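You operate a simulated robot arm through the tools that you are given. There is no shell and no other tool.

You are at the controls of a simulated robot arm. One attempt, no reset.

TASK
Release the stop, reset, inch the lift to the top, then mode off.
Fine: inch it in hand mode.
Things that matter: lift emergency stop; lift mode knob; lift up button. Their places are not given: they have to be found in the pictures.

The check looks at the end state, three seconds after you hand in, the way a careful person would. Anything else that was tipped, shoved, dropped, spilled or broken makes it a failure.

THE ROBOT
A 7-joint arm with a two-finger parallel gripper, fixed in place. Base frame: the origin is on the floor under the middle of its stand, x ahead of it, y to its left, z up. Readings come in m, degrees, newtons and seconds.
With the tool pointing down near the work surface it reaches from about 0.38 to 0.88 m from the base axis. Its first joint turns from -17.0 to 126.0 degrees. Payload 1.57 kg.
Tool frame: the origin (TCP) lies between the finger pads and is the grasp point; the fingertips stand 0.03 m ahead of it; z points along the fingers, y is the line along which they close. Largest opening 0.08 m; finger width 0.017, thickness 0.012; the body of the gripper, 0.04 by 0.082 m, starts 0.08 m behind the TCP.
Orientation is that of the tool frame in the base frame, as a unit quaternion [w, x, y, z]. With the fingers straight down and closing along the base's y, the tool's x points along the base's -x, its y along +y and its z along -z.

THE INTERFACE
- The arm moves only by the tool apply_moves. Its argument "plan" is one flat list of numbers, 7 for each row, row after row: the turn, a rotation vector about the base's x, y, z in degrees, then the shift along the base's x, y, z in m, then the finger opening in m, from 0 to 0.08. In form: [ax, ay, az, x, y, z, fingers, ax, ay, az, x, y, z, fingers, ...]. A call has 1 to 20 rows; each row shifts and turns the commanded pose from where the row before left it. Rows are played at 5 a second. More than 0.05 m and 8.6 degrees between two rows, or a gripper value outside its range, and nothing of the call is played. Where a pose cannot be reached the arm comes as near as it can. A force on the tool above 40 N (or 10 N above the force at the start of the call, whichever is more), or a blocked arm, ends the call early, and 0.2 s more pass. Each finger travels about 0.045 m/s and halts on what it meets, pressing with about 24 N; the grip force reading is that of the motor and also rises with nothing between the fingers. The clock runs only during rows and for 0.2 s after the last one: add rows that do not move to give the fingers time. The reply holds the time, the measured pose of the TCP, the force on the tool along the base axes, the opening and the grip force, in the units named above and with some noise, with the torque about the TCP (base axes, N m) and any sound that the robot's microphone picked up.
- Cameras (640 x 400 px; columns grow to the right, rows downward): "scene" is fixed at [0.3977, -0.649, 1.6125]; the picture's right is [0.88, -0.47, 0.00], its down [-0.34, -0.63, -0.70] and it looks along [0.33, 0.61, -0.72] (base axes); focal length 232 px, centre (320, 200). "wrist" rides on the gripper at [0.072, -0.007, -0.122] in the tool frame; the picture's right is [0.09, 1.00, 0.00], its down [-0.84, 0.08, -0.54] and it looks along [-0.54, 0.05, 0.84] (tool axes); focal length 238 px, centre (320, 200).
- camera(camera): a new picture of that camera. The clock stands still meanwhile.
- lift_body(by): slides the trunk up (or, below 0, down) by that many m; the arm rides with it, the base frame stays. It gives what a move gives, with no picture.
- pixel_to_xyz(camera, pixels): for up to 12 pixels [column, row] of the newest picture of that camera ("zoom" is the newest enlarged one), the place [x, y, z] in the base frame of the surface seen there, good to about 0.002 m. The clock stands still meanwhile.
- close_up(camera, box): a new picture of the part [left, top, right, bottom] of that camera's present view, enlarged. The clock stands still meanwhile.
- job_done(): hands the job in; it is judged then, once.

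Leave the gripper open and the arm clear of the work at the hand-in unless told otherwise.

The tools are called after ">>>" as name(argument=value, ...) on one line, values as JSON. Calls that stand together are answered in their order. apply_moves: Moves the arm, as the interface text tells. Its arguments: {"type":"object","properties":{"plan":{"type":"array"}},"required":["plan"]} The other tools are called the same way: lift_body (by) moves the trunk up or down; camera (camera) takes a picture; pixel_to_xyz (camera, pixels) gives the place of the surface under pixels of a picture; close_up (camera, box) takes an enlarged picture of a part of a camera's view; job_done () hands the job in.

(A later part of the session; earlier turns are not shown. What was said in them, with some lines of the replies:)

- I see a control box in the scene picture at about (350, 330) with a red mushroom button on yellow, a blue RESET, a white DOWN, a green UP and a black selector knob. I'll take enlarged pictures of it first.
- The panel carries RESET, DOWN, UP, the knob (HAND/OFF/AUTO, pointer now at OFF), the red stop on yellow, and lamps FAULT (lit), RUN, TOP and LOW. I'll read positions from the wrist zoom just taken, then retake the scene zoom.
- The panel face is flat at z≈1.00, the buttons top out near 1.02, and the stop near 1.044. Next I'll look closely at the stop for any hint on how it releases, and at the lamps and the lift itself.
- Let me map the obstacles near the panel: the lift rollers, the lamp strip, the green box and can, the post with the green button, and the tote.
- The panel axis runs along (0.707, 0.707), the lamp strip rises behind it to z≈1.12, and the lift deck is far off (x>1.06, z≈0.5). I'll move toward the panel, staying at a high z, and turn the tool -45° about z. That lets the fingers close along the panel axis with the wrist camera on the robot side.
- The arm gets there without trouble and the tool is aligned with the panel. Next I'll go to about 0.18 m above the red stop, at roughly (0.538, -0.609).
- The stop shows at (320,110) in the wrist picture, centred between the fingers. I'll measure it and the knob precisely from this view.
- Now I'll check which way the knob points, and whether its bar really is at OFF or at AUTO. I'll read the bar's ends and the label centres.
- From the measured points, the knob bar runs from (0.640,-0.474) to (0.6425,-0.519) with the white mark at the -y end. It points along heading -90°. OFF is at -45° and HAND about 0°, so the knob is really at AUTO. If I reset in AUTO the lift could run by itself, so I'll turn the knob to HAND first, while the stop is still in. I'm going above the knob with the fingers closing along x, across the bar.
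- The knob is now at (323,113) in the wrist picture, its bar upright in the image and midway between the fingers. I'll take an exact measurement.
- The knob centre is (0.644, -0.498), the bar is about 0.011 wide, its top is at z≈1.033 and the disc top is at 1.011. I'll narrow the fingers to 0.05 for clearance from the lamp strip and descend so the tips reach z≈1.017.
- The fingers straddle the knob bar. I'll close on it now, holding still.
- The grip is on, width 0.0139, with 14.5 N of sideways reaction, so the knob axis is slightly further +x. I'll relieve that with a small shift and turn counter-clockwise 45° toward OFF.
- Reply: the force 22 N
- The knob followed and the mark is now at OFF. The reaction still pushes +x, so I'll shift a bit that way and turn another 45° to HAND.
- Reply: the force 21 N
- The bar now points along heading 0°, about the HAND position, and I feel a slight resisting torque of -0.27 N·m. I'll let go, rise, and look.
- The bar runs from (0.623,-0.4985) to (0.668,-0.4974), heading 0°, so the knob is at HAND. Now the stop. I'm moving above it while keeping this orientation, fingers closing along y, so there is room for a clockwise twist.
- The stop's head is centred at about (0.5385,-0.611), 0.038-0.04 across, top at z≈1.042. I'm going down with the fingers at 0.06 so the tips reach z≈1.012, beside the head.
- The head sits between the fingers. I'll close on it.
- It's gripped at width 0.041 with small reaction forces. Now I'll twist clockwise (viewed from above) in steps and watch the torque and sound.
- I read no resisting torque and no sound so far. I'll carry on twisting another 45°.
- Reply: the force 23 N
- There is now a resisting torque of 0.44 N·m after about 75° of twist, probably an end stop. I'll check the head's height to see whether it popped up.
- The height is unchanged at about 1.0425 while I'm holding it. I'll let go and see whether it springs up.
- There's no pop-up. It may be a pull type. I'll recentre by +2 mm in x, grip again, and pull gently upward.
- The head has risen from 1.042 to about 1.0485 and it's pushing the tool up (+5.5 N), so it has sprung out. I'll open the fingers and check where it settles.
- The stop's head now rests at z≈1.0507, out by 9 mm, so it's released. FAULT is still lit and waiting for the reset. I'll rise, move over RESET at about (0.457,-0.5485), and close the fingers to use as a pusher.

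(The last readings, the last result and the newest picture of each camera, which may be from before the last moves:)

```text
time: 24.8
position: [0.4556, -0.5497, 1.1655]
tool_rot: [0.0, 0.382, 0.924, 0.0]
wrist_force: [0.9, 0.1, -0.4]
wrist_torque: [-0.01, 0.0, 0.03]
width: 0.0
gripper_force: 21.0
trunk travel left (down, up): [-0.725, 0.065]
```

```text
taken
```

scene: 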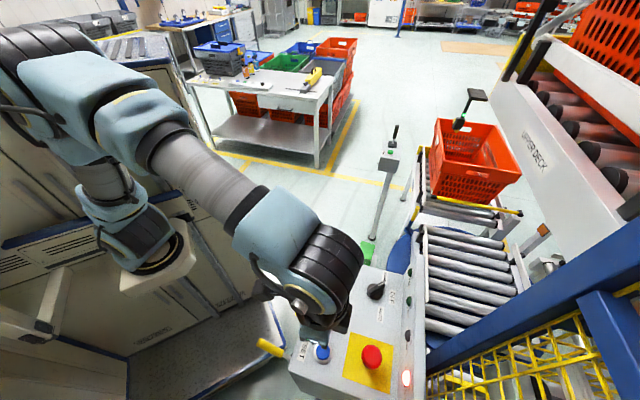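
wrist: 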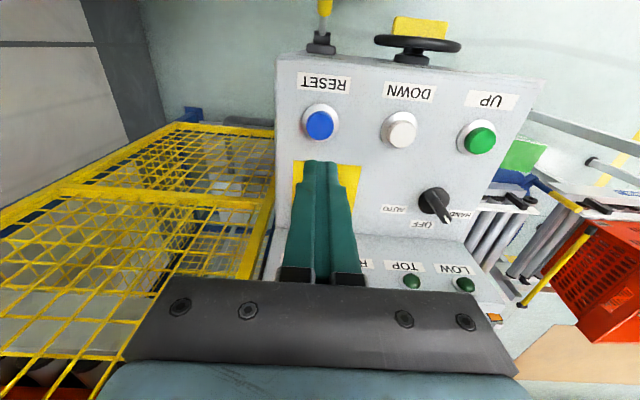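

The knob points at HAND and the stop is out. RESET is at (319,124) in the wrist picture; I'll measure RESET and UP.

>>> pixel_to_xyz(camera="wrist", pixels=[[319, 124], [308, 124], [330, 124], [319, 114], [319, 134], [481, 140], [470, 140], [492, 140], [481, 130], [481, 150], [401, 134], [411, 283]])

```text
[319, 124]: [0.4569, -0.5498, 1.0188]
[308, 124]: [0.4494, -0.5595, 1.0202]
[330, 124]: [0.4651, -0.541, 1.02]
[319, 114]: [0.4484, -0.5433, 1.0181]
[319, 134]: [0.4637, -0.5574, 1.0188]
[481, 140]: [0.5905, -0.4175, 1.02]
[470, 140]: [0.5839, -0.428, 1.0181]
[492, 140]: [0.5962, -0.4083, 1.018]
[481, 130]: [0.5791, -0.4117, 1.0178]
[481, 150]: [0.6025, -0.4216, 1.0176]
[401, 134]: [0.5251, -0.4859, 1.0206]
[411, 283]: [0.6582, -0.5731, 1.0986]
```

RESET is at (0.4565,-0.550) with its top at z≈1.02. I'll descend with closed fingers and press in small steps.

>>> apply_moves(plan=[0, 0, 0, -0.0005, -0.0012, -0.035, 0.0, 0, 0, 0, 0, 0, -0.035, 0.0, 0, 0, 0, 0, 0, -0.035, 0.0, 0, 0, 0, 0, 0, -0.004, 0.0, 0, 0, 0, 0, 0, -0.003, 0.0, 0, 0, 0, 0, 0, -0.003, 0.0, 0, 0, 0, 0, 0, -0.003, 0.0, 0, 0, 0, 0, 0, 0, 0.0])

>>> close_up(camera="scene", box=[280, 240, 440, 400])

```text
time: 26.6
position: [0.4556, -0.5505, 1.0464]
tool_rot: [0.001, 0.382, 0.924, 0.001]
wrist_force: [0.3, 1.6, 2.4]
wrist_torque: [-0.02, 0.02, -0.03]
width: 0.0
gripper_force: 21.7
trunk travel left (down, up): [-0.725, 0.065]
```

```text
2.50 times, centred on (360, 320) of scene
```

zoom: 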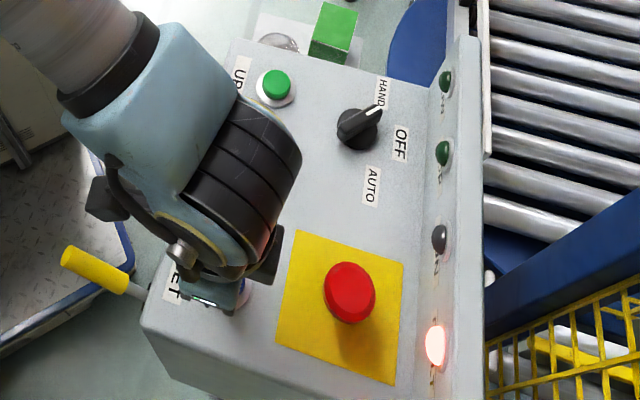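

I've just touched the button (2.4 N). I'll press a few mm more.

>>> apply_moves(plan=[0, 0, 0, 0, 0, -0.002, 0.0, 0, 0, 0, 0, 0, -0.002, 0.0, 0, 0, 0, 0, 0, -0.002, 0.0, 0, 0, 0, 0, 0, 0, 0.0, 0, 0, 0, 0, 0, 0, 0.0])

>>> close_up(camera="scene", box=[280, 240, 440, 400])

```text
time: 27.8
position: [0.4566, -0.5507, 1.0417]
tool_rot: [0.001, 0.382, 0.924, 0.0]
wrist_force: [-0.8, 1.8, 21.2]
wrist_torque: [0.12, 0.04, 0.03]
width: 0.0
gripper_force: 21.2
trunk travel left (down, up): [-0.725, 0.065]
heard: click
```

```text
2.50 times, centred on (360, 320) of scene
```

zoom: 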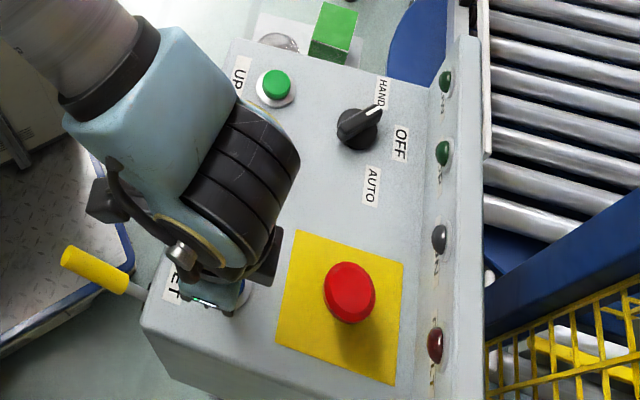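

The click was heard and the FAULT lamp went out. Now I'll rise and go over the UP button at (0.5905,-0.4175), with the tips well above the other buttons.

>>> apply_moves(plan=[0, 0, 0, 0, 0, 0.03, 0.0, 0, 0, 0, 0, 0, 0.03, 0.0, 0, 0, 0, 0.0268, 0.0264, 0.004, 0.0, 0, 0, 0, 0.0268, 0.0264, 0.004, 0.0, 0, 0, 0, 0.0268, 0.0264, 0, 0.0, 0, 0, 0, 0.0268, 0.0264, 0, 0.0, 0, 0, 0, 0.0267, 0.0265, 0, 0.0, 0, 0, 0, 0, 0, 0, 0.0])

>>> camera(camera="wrist")

>>> camera(camera="scene")

```text
time: 29.6
position: [0.5901, -0.4169, 1.1089]
tool_rot: [0.0, 0.383, 0.924, 0.0]
wrist_force: [-0.4, 0.2, -1.0]
wrist_torque: [-0.01, -0.01, 0.0]
width: 0.0003
gripper_force: 20.9
trunk travel left (down, up): [-0.725, 0.065]
```

```text
taken
```

wrist: 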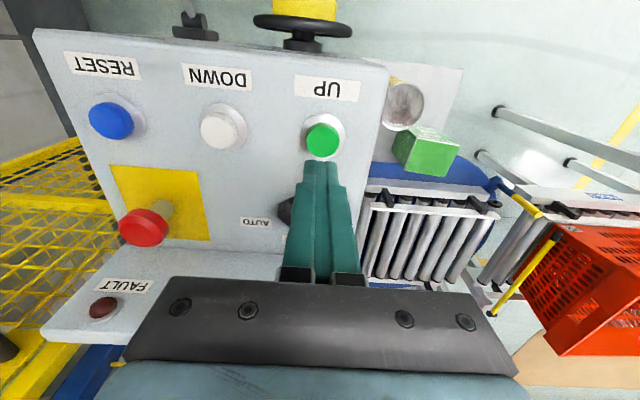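

```text
taken
```

scene: 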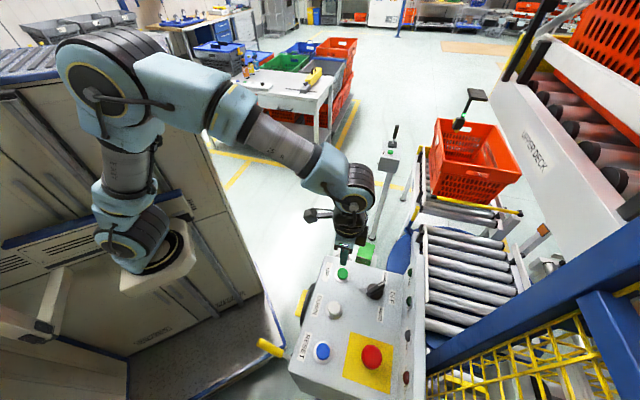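

FAULT is dark and the stop is out. Before running the lift I'll check its deck and path for anything in the way, including the stalk at (475,95).

>>> close_up(camera="scene", box=[400, 70, 560, 220])

>>> close_up(camera="scene", box=[400, 200, 640, 400])

>>> close_up(camera="wrist", box=[340, 80, 640, 360])

>>> pixel_to_xyz(camera="scene", pixels=[[475, 93], [460, 122], [466, 110], [520, 212], [428, 150], [440, 190], [480, 120], [510, 200], [430, 185], [545, 230], [520, 120], [620, 180]])

```text
2.67 times, centred on (480, 145) of scene
```

zoom: 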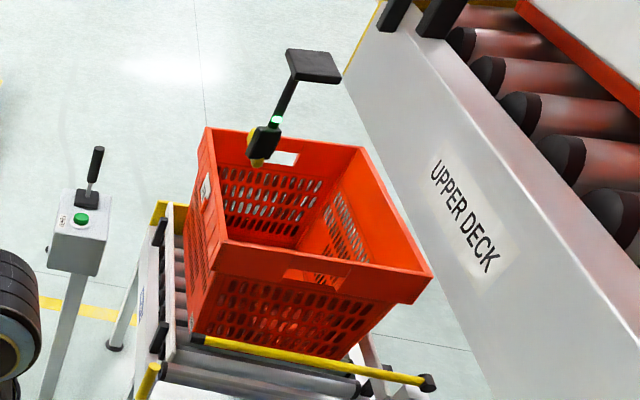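

```text
2.00 times, centred on (520, 300) of scene
```

zoom: 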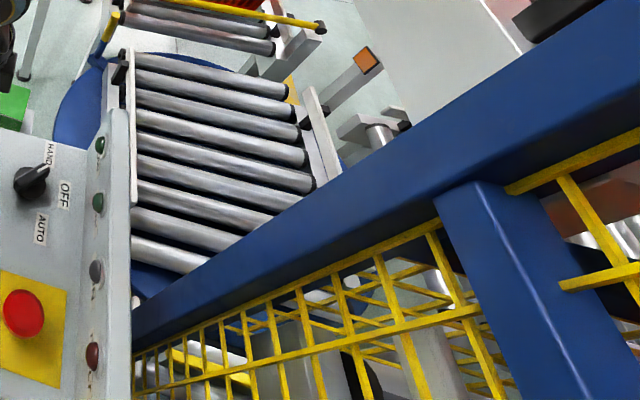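

```text
1.43 times, centred on (490, 220) of wrist
```

zoom: 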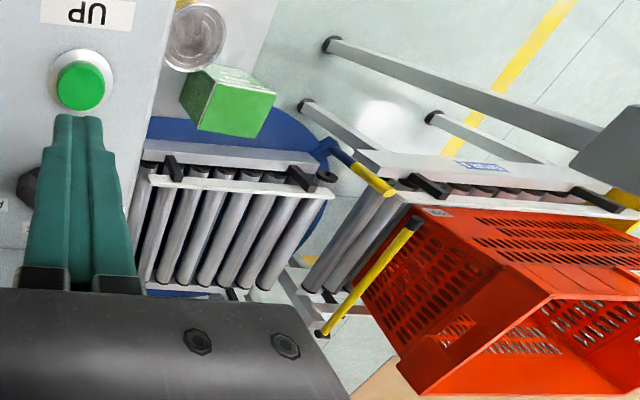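

```text
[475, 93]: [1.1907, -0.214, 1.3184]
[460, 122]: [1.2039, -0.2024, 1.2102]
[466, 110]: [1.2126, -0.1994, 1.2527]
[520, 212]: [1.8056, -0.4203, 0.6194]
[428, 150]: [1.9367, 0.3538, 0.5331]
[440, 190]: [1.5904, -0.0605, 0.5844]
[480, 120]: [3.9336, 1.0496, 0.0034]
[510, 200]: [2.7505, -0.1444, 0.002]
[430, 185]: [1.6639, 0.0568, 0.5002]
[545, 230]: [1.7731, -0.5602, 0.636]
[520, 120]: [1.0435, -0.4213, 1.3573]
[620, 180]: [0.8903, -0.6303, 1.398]
```

The lift deck at x≥1.06, z≈0.5 is empty, and the arm is well clear of its path. I'll press UP now, hold it briefly, and check the response.

>>> apply_moves(plan=[0, 0, 0, 0.0004, -0.0003, -0.035, 0.0, 0, 0, 0, 0, 0, -0.022, 0.0, 0, 0, 0, 0, 0, -0.003, 0.0, 0, 0, 0, 0, 0, -0.003, 0.0, 0, 0, 0, 0, 0, -0.003, 0.0, 0, 0, 0, 0, 0, -0.002, 0.0, 0, 0, 0, 0, 0, 0, 0.0, 0, 0, 0, 0, 0, 0, 0.0])

>>> camera(camera="scene")

>>> camera(camera="wrist")

```text
time: 31.4
position: [0.5904, -0.4184, 1.0416]
tool_rot: [0.0, 0.383, 0.924, 0.0]
wrist_force: [-5.4, -1.0, 19.8]
wrist_torque: [-0.01, 0.21, 0.05]
width: 0.0
gripper_force: 21.0
trunk travel left (down, up): [-0.725, 0.065]
heard: click
```

```text
taken
```

scene: 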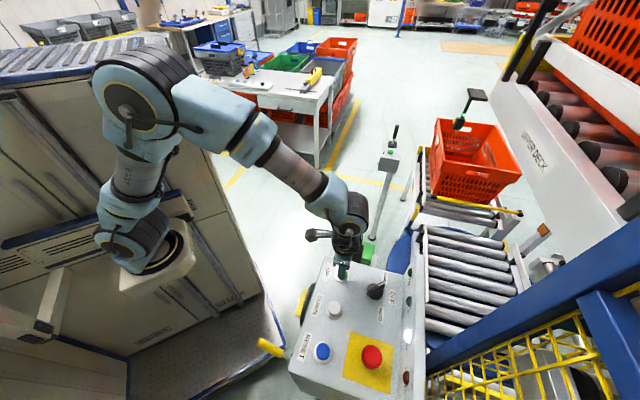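

```text
taken
```

wrist: 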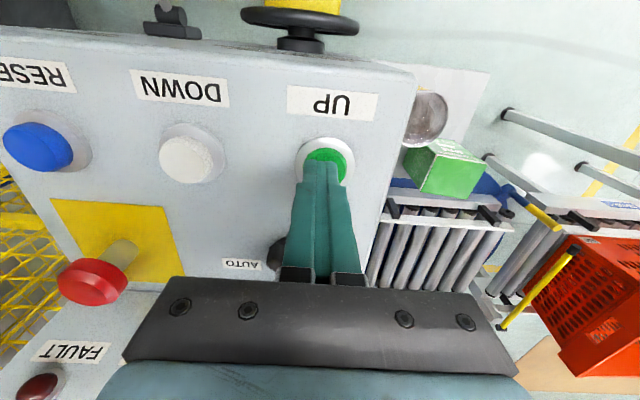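

The click was heard. I'll read the deck height and the lamps.

>>> pixel_to_xyz(camera="scene", pixels=[[450, 240], [470, 325], [510, 260], [440, 310], [460, 270]])

>>> close_up(camera="scene", box=[330, 230, 450, 400])

```text
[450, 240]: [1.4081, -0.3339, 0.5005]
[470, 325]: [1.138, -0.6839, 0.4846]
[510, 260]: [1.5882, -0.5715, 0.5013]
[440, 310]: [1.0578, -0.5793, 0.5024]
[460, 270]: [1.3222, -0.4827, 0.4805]
```

```text
2.35 times, centred on (390, 315) of scene
```

zoom: 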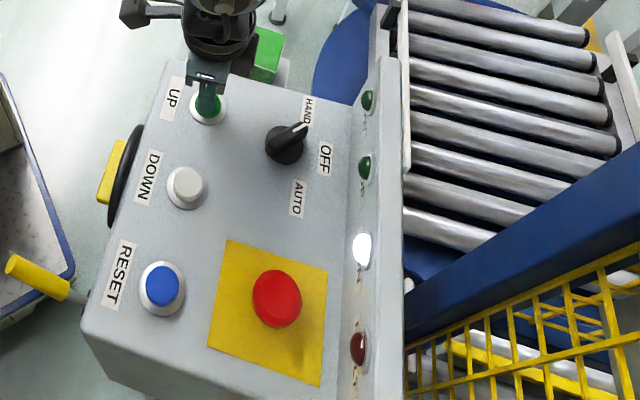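

The RUN lamp is lit white. The deck hasn't risen measurably yet, so I'll hold for 1 s more and compare.

>>> apply_moves(plan=[0, 0, 0, 0, 0, 0, 0.0, 0, 0, 0, 0, 0, 0, 0.0, 0, 0, 0, 0, 0, 0, 0.0, 0, 0, 0, 0, 0, 0, 0.0, 0, 0, 0, 0, 0, 0, 0.0])

>>> camera(camera="scene")

>>> pixel_to_xyz(camera="scene", pixels=[[450, 240], [470, 325], [510, 260], [440, 310], [460, 270]])

```text
time: 32.6
position: [0.59, -0.4181, 1.0421]
tool_rot: [0.001, 0.383, 0.924, -0.001]
wrist_force: [-2.7, -5.4, 26.7]
wrist_torque: [-0.16, 0.1, -0.03]
width: 0.0001
gripper_force: 20.8
trunk travel left (down, up): [-0.725, 0.065]
```

```text
taken
```

scene: 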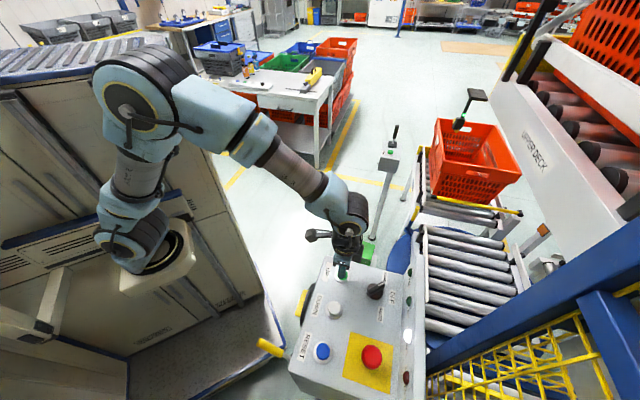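

```text
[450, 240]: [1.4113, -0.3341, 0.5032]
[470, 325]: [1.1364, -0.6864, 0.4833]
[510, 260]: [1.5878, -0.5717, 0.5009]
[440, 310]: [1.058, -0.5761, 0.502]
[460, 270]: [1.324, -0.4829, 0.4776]
```

The roller deck at z=0.50 stays put, but things behind the yellow mesh at (540,370) seem to have changed. The lift carriage may be in that cage, so I'll zoom in.

>>> close_up(camera="scene", box=[400, 200, 640, 400])

>>> pixel_to_xyz(camera="zoom", pixels=[[160, 345], [250, 345], [300, 330], [320, 380], [400, 290], [400, 360], [570, 330], [600, 230], [350, 330], [230, 370]])

```text
2.00 times, centred on (520, 300) of scene
```

zoom: 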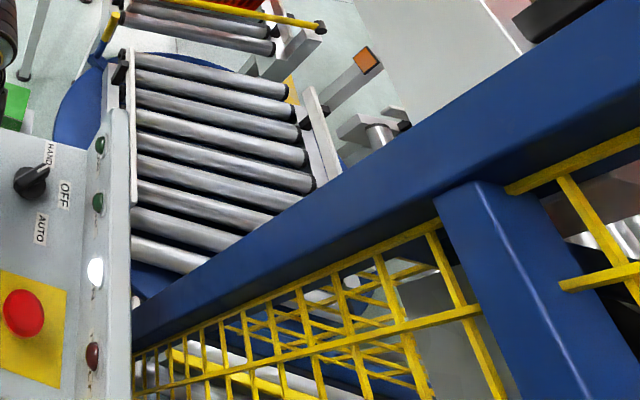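

```text
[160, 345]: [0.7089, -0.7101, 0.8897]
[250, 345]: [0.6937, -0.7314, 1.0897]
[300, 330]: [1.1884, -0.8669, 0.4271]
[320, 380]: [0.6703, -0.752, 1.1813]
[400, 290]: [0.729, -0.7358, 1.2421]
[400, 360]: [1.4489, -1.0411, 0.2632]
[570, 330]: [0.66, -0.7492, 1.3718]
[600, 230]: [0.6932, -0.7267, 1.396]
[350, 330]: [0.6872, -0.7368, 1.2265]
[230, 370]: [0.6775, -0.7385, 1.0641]
```

The RUN lamp is lit and the load behind the mesh has changed, so the carriage is inside the cage. I'll enlarge that area to find it and measure its height.

>>> close_up(camera="scene", box=[460, 310, 640, 400])

>>> close_up(camera="wrist", box=[0, 150, 200, 400])

```text
3.56 times, centred on (550, 355) of scene
```

zoom: 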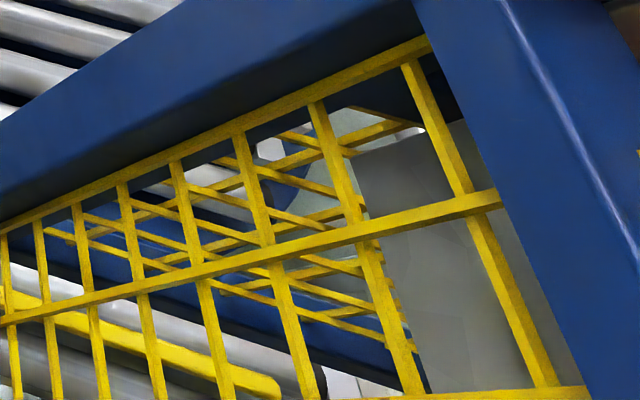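

```text
1.60 times, centred on (100, 275) of wrist
```

zoom: 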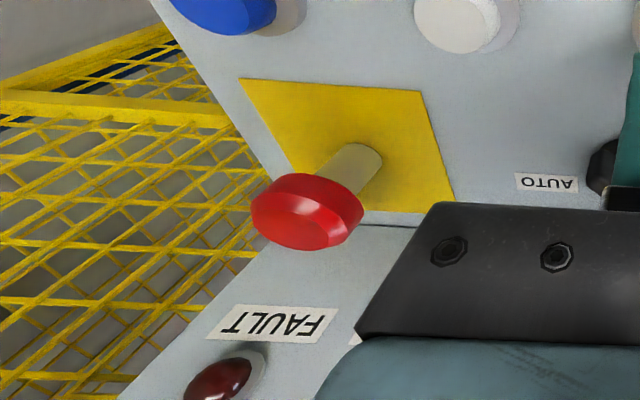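

>>> close_up(camera="scene", box=[460, 310, 640, 400])

>>> pixel_to_xyz(camera="zoom", pixels=[[70, 330], [110, 310], [180, 345], [130, 380], [100, 260], [240, 320], [320, 345], [350, 385], [390, 160], [420, 280], [300, 170], [20, 355]])

```text
3.56 times, centred on (550, 355) of scene
```

zoom: 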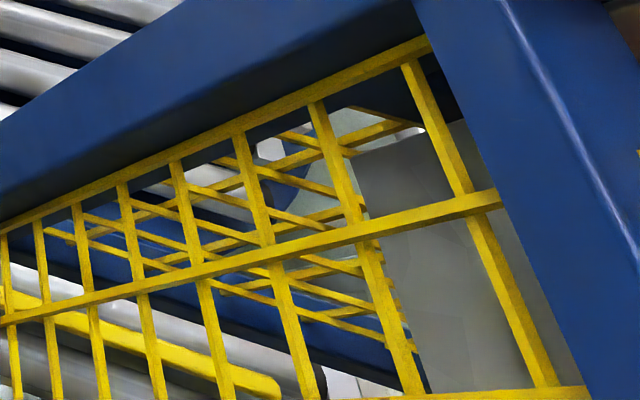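

```text
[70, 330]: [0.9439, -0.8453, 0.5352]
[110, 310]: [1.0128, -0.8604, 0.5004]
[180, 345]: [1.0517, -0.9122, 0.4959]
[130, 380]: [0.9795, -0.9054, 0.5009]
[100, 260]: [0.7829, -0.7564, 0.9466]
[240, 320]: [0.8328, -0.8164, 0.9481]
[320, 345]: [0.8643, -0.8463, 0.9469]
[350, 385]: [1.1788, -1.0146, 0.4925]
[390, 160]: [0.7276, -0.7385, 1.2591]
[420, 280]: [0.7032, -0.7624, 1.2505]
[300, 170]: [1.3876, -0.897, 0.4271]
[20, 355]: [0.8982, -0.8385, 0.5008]
```

A blue beam at z≈0.947 has appeared inside the cage. I'll hold UP a little longer and re-measure it to see whether it's the rising carriage.

>>> apply_moves(plan=[0, 0, 0, 0, 0, 0, 0.0, 0, 0, 0, 0, 0, 0, 0.0, 0, 0, 0, 0, 0, 0, 0.0])

>>> close_up(camera="scene", box=[460, 310, 640, 400])

>>> pixel_to_xyz(camera="zoom", pixels=[[70, 330], [110, 310], [180, 345], [130, 380], [100, 260], [240, 320], [320, 345], [350, 385], [390, 160], [420, 280], [300, 170], [20, 355]])

>>> close_up(camera="scene", box=[330, 230, 450, 400])

```text
time: 33.4
position: [0.5899, -0.418, 1.0422]
tool_rot: [0.001, 0.382, 0.924, 0.0]
wrist_force: [-1.8, -8.3, 28.7]
wrist_torque: [-0.24, 0.07, 0.0]
width: 0.0
gripper_force: 21.4
trunk travel left (down, up): [-0.725, 0.065]
```

```text
3.56 times, centred on (550, 355) of scene
```

zoom: 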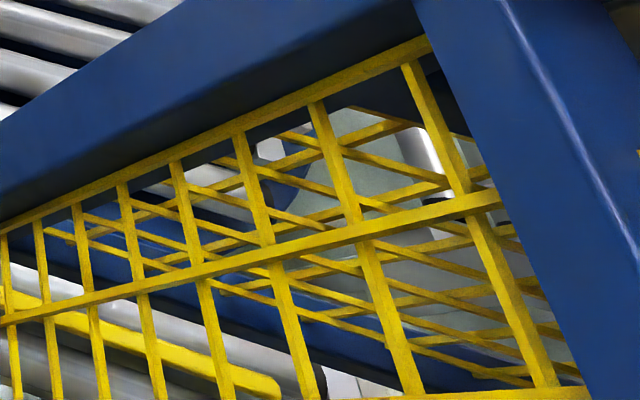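

```text
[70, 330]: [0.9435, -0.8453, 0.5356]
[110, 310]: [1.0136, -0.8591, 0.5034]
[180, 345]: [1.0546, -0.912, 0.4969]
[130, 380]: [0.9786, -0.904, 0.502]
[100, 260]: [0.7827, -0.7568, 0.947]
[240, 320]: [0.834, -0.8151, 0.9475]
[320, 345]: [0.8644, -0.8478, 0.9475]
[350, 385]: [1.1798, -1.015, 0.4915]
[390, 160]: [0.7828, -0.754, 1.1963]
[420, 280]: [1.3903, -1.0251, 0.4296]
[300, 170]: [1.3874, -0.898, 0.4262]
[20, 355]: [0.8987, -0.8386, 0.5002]
```

```text
2.35 times, centred on (390, 315) of scene
```

zoom: 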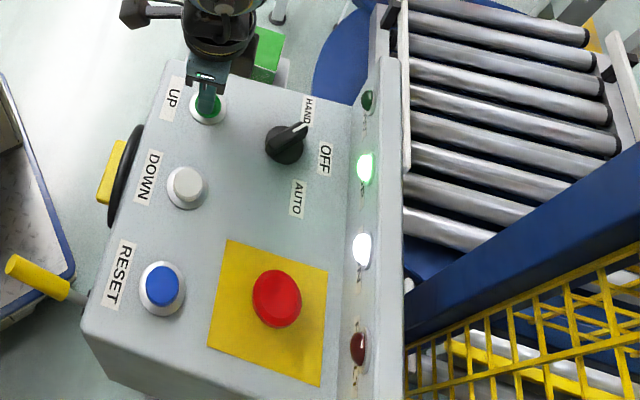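

The TOP lamp is now lit green, so the lift has reached the top. I'll let go of UP right away.

>>> apply_moves(plan=[0, 0, 0, 0, 0, 0.04, 0.0, 0, 0, 0, 0, 0, 0.03, 0.0])

>>> close_up(camera="scene", box=[330, 230, 450, 400])

>>> camera(camera="scene")

>>> camera(camera="wrist")

```text
time: 34.0
position: [0.5901, -0.419, 1.1092]
tool_rot: [-0.002, 0.381, 0.924, 0.0]
wrist_force: [-0.4, -0.1, -0.4]
wrist_torque: [0.01, 0.0, 0.01]
width: 0.0
gripper_force: 21.3
trunk travel left (down, up): [-0.725, 0.065]
```

```text
2.35 times, centred on (390, 315) of scene
```

zoom: 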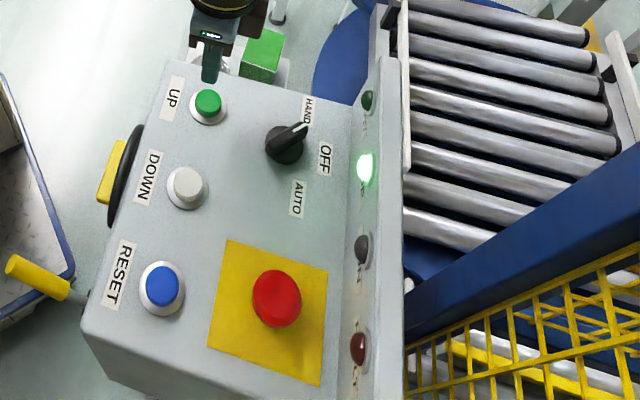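

```text
taken
```

scene: 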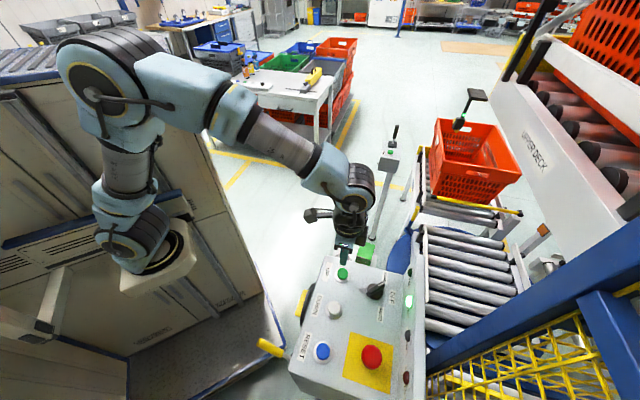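

```text
taken
```

wrist: 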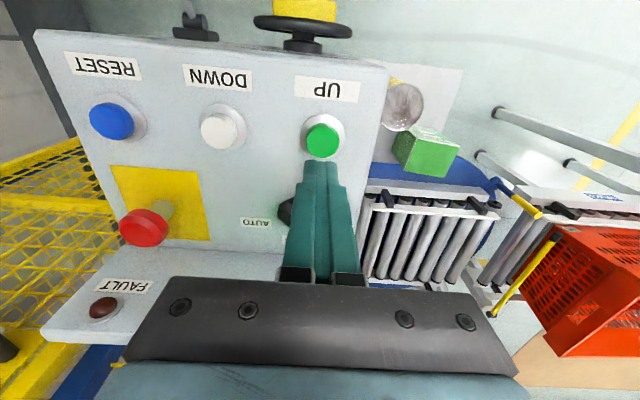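

TOP is lit, RUN is off and FAULT is off with the button released. Now to turn the mode to OFF. I'll rise and move over the knob at (0.6463,-0.497), with the fingers closing along y across the bar.

>>> apply_moves(plan=[0, 0, 0, 0, 0, 0.04, 0.0, 0, 0, 7.5, 0.0092, -0.0132, 0.005, 0.02, 0, 0, 7.5, 0.0092, -0.0132, 0.005, 0.05, 0, 0, 7.5, 0.0092, -0.0132, 0.005, 0.05, 0, 0, 7.5, 0.0092, -0.0132, 0.005, 0.05, 0, 0, 7.5, 0.0092, -0.0132, 0.005, 0.05, 0, 0, 7.5, 0.0093, -0.0133, 0.005, 0.05, 0, 0, 0, 0, 0, 0, 0.05])

>>> camera(camera="wrist")

>>> close_up(camera="wrist", box=[260, 60, 380, 180])

```text
time: 35.8
position: [0.6458, -0.4972, 1.1804]
tool_rot: [0.001, 0.0, 1.0, 0.0]
wrist_force: [0.5, 0.4, 0.0]
wrist_torque: [-0.01, -0.07, 0.01]
width: 0.0501
gripper_force: 0.1
trunk travel left (down, up): [-0.725, 0.065]
```

```text
taken
```

wrist: 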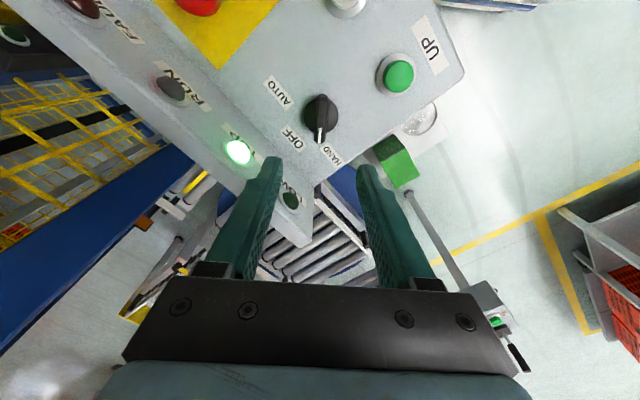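

```text
3.33 times, centred on (320, 120) of wrist
```

zoom: 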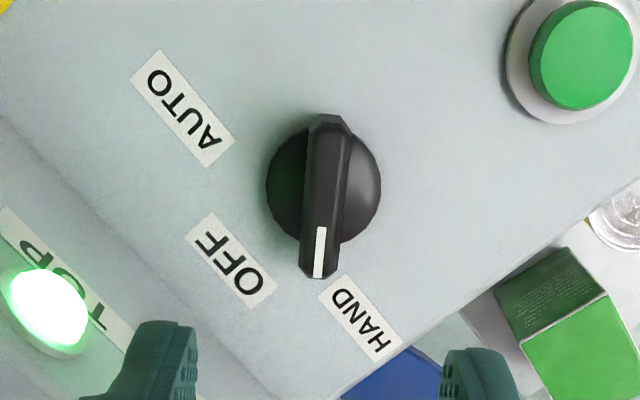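

It's aligned over the knob. I'll descend, close on the bar, and hold.

>>> apply_moves(plan=[0, 0, 0, 0.0003, 0.0003, -0.04, 0.05, 0, 0, 0, 0, 0, -0.04, 0.05, 0, 0, 0, 0, 0, -0.03, 0.05, 0, 0, 0, 0, 0, -0.0235, 0.05, 0, 0, 0, 0, 0, 0, 0.05, 0, 0, 0, 0, 0, 0, 0.02, 0, 0, 0, 0, 0, 0, 0.0, 0, 0, 0, 0, 0, 0, 0.0, 0, 0, 0, 0, 0, 0, 0.0])

>>> close_up(camera="wrist", box=[240, 80, 400, 240])

```text
time: 37.8
position: [0.6451, -0.4968, 1.0469]
tool_rot: [0.0, 0.0, 1.0, 0.0]
wrist_force: [-2.7, 8.7, -1.1]
wrist_torque: [-0.1, 0.14, -0.08]
width: 0.0138
gripper_force: 28.9
trunk travel left (down, up): [-0.725, 0.065]
```

```text
2.50 times, centred on (320, 160) of wrist
```

zoom: 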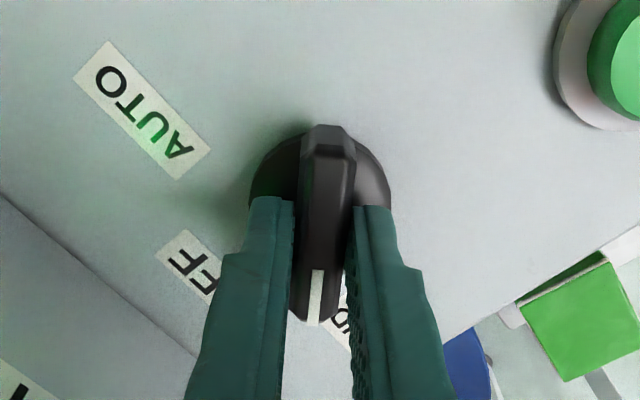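

The bar is gripped at width 0.0138. I'll turn it 45° clockwise to OFF.

>>> apply_moves(plan=[0, 0, -7.5, 0, 0.0003, 0, 0.0, 0, 0, -7.5, 0, 0, 0, 0.0, 0, 0, -7.5, 0, 0, 0, 0.0, 0, 0, -7.5, 0, 0, 0, 0.0, 0, 0, -7.5, 0, 0, 0, 0.0, 0, 0, -7.5, 0, 0, 0, 0.0, 0, 0, 0, 0, 0, 0, 0.0])

>>> close_up(camera="wrist", box=[240, 80, 400, 240])

```text
time: 39.4
position: [0.6439, -0.4969, 1.0476]
tool_rot: [-0.001, 0.383, 0.924, 0.001]
wrist_force: [-9.2, 10.7, -10.0]
wrist_torque: [0.06, -0.05, 0.02]
width: 0.0138
gripper_force: 30.0
trunk travel left (down, up): [-0.725, 0.065]
```

```text
2.50 times, centred on (320, 160) of wrist
```

zoom: 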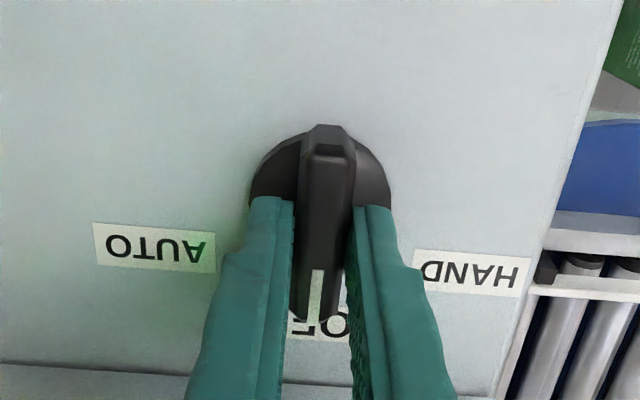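

The mark is at OFF. I'll open the fingers, rise, and look again.

>>> apply_moves(plan=[0, 0, 0, 0, 0, 0, 0.05, 0, 0, 0, 0, 0, 0, 0.05, 0, 0, 0, 0, 0, 0, 0.05, 0, 0, 0, 0, 0, 0.03, 0.05, 0, 0, 0, 0, 0, 0.04, 0.05, 0, 0, 0, 0, 0, 0.04, 0.05, 0, 0, 0, 0, 0, 0.04, 0.06])

>>> close_up(camera="wrist", box=[200, 40, 440, 200])

>>> camera(camera="scene")

```text
time: 41.0
position: [0.6448, -0.4974, 1.198]
tool_rot: [0.0, 0.382, 0.924, 0.001]
wrist_force: [0.1, -0.7, 0.0]
wrist_torque: [0.02, -0.01, -0.05]
width: 0.06
gripper_force: 0.0
trunk travel left (down, up): [-0.725, 0.065]
```

```text
2.50 times, centred on (320, 120) of wrist
```

zoom: 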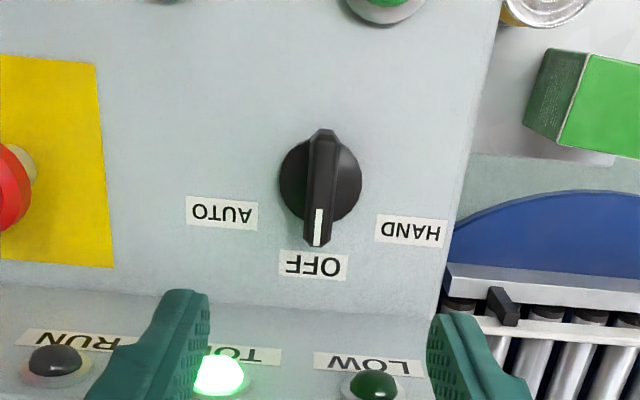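

```text
taken
```

scene: 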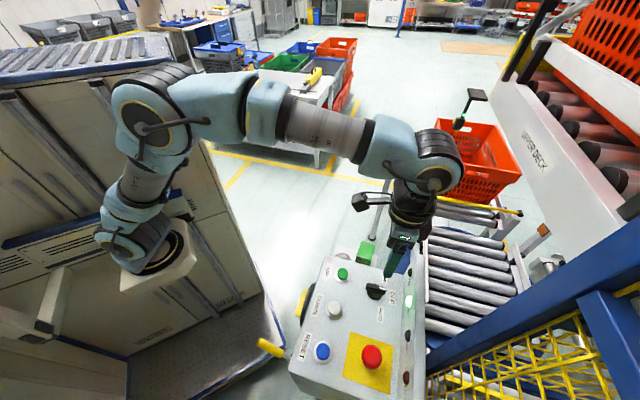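

The knob is at OFF, TOP stays lit, and FAULT and RUN are dark. I'll back the arm away toward its starting place, gripper open.

>>> apply_moves(plan=[0, 0, 0, -0.01, 0.01, 0.04, 0.08, 0, 0, 0, -0.026, 0.026, 0.025, 0.08, 0, 0, 0, -0.026, 0.026, 0.025, 0.08, 0, 0, 0, -0.026, 0.026, 0.02, 0.08, 0, 0, 0, -0.026, 0.026, 0.02, 0.08, 0, 0, 0, -0.026, 0.026, 0.015, 0.08, 0, 0, 0, -0.015, 0.02, 0.005, 0.08, 0, 0, 6.4286, -0.008, 0.045, 0.005, 0.08, 0, 0, 6.4286, -0.008, 0.045, 0.005, 0.08, 0, 0, 6.4286, -0.008, 0.045, 0.005, 0.08, 0, 0, 6.4286, -0.008, 0.045, 0.005, 0.08, 0, 0, 6.4286, -0.008, 0.045, 0.005, 0.08, 0, 0, 6.4286, -0.008, 0.045, 0.005, 0.08, 0, 0, 6.4286, -0.008, 0.04, 0.005, 0.08, 0, 0, 0, 0, 0, 0, 0.08])

>>> camera(camera="scene")

>>> camera(camera="wrist")

>>> close_up(camera="scene", box=[270, 240, 440, 400])

```text
time: 44.2
position: [0.435, -0.027, 1.3823]
tool_rot: [0.0, -0.001, 1.0, 0.0]
wrist_force: [0.8, -0.4, 0.0]
wrist_torque: [-0.03, 0.02, 0.01]
width: 0.08
gripper_force: 0.2
trunk travel left (down, up): [-0.725, 0.065]
```

```text
taken
```

scene: 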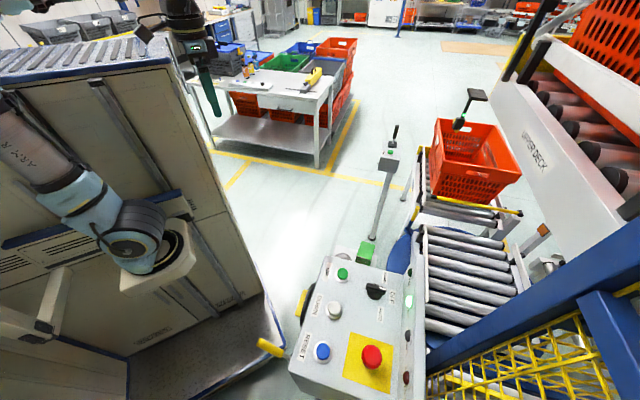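

```text
taken
```

wrist: 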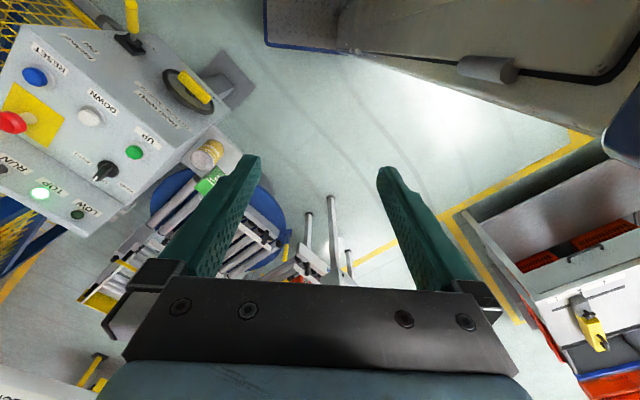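

```text
2.50 times, centred on (355, 320) of scene
```

zoom: 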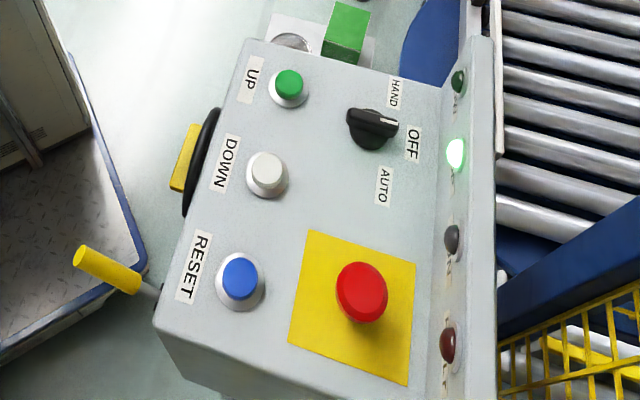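

The panel now shows the knob at OFF, TOP lit, FAULT and RUN dark, and the green box and can undisturbed. One last check on the stop's height and the knob's heading.

>>> pixel_to_xyz(camera="zoom", pixels=[[358, 290], [368, 285], [352, 122], [372, 122], [393, 127], [240, 278], [289, 82]])

```text
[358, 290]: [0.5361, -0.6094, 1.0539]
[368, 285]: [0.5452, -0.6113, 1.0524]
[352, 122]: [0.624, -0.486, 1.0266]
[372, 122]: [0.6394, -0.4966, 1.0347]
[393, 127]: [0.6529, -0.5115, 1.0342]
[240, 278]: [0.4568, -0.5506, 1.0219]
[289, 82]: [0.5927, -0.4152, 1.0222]
```

The stop is out (z≈1.053), the knob heading is about -45° which is OFF, the TOP lamp is lit, the gripper is open and the arm is clear. I'm handing in.

>>> job_done()

```text
The job is handed in.
```

The lift is at the top with the TOP lamp lit. The emergency stop is released, the fault is reset and the mode knob is at OFF. I've handed the job in but haven't seen the check's result.

- **Order:** the knob was at AUTO at the start, not OFF. I turned it to HAND before releasing the stop and resetting, so the lift couldn't start on its own.
- **Stop:** twisting the head clockwise didn't make it spring up. It came out about 9 mm when I gripped it again and pulled up gently, and it has stayed out.
- **Reset:** pressing RESET gave a click and the FAULT lamp went out.
- **Lift:** I ran it up in hand mode with one press of UP, held until TOP lit, rather than several short presses. I then let go and RUN went dark. I couldn't see the carriage clearly inside its cage, so TOP is my evidence that it's at the top.

FAULT and RUN were still dark at hand-in. I saw nothing knocked or moved, the gripper is open, and the arm is back near its starting place.
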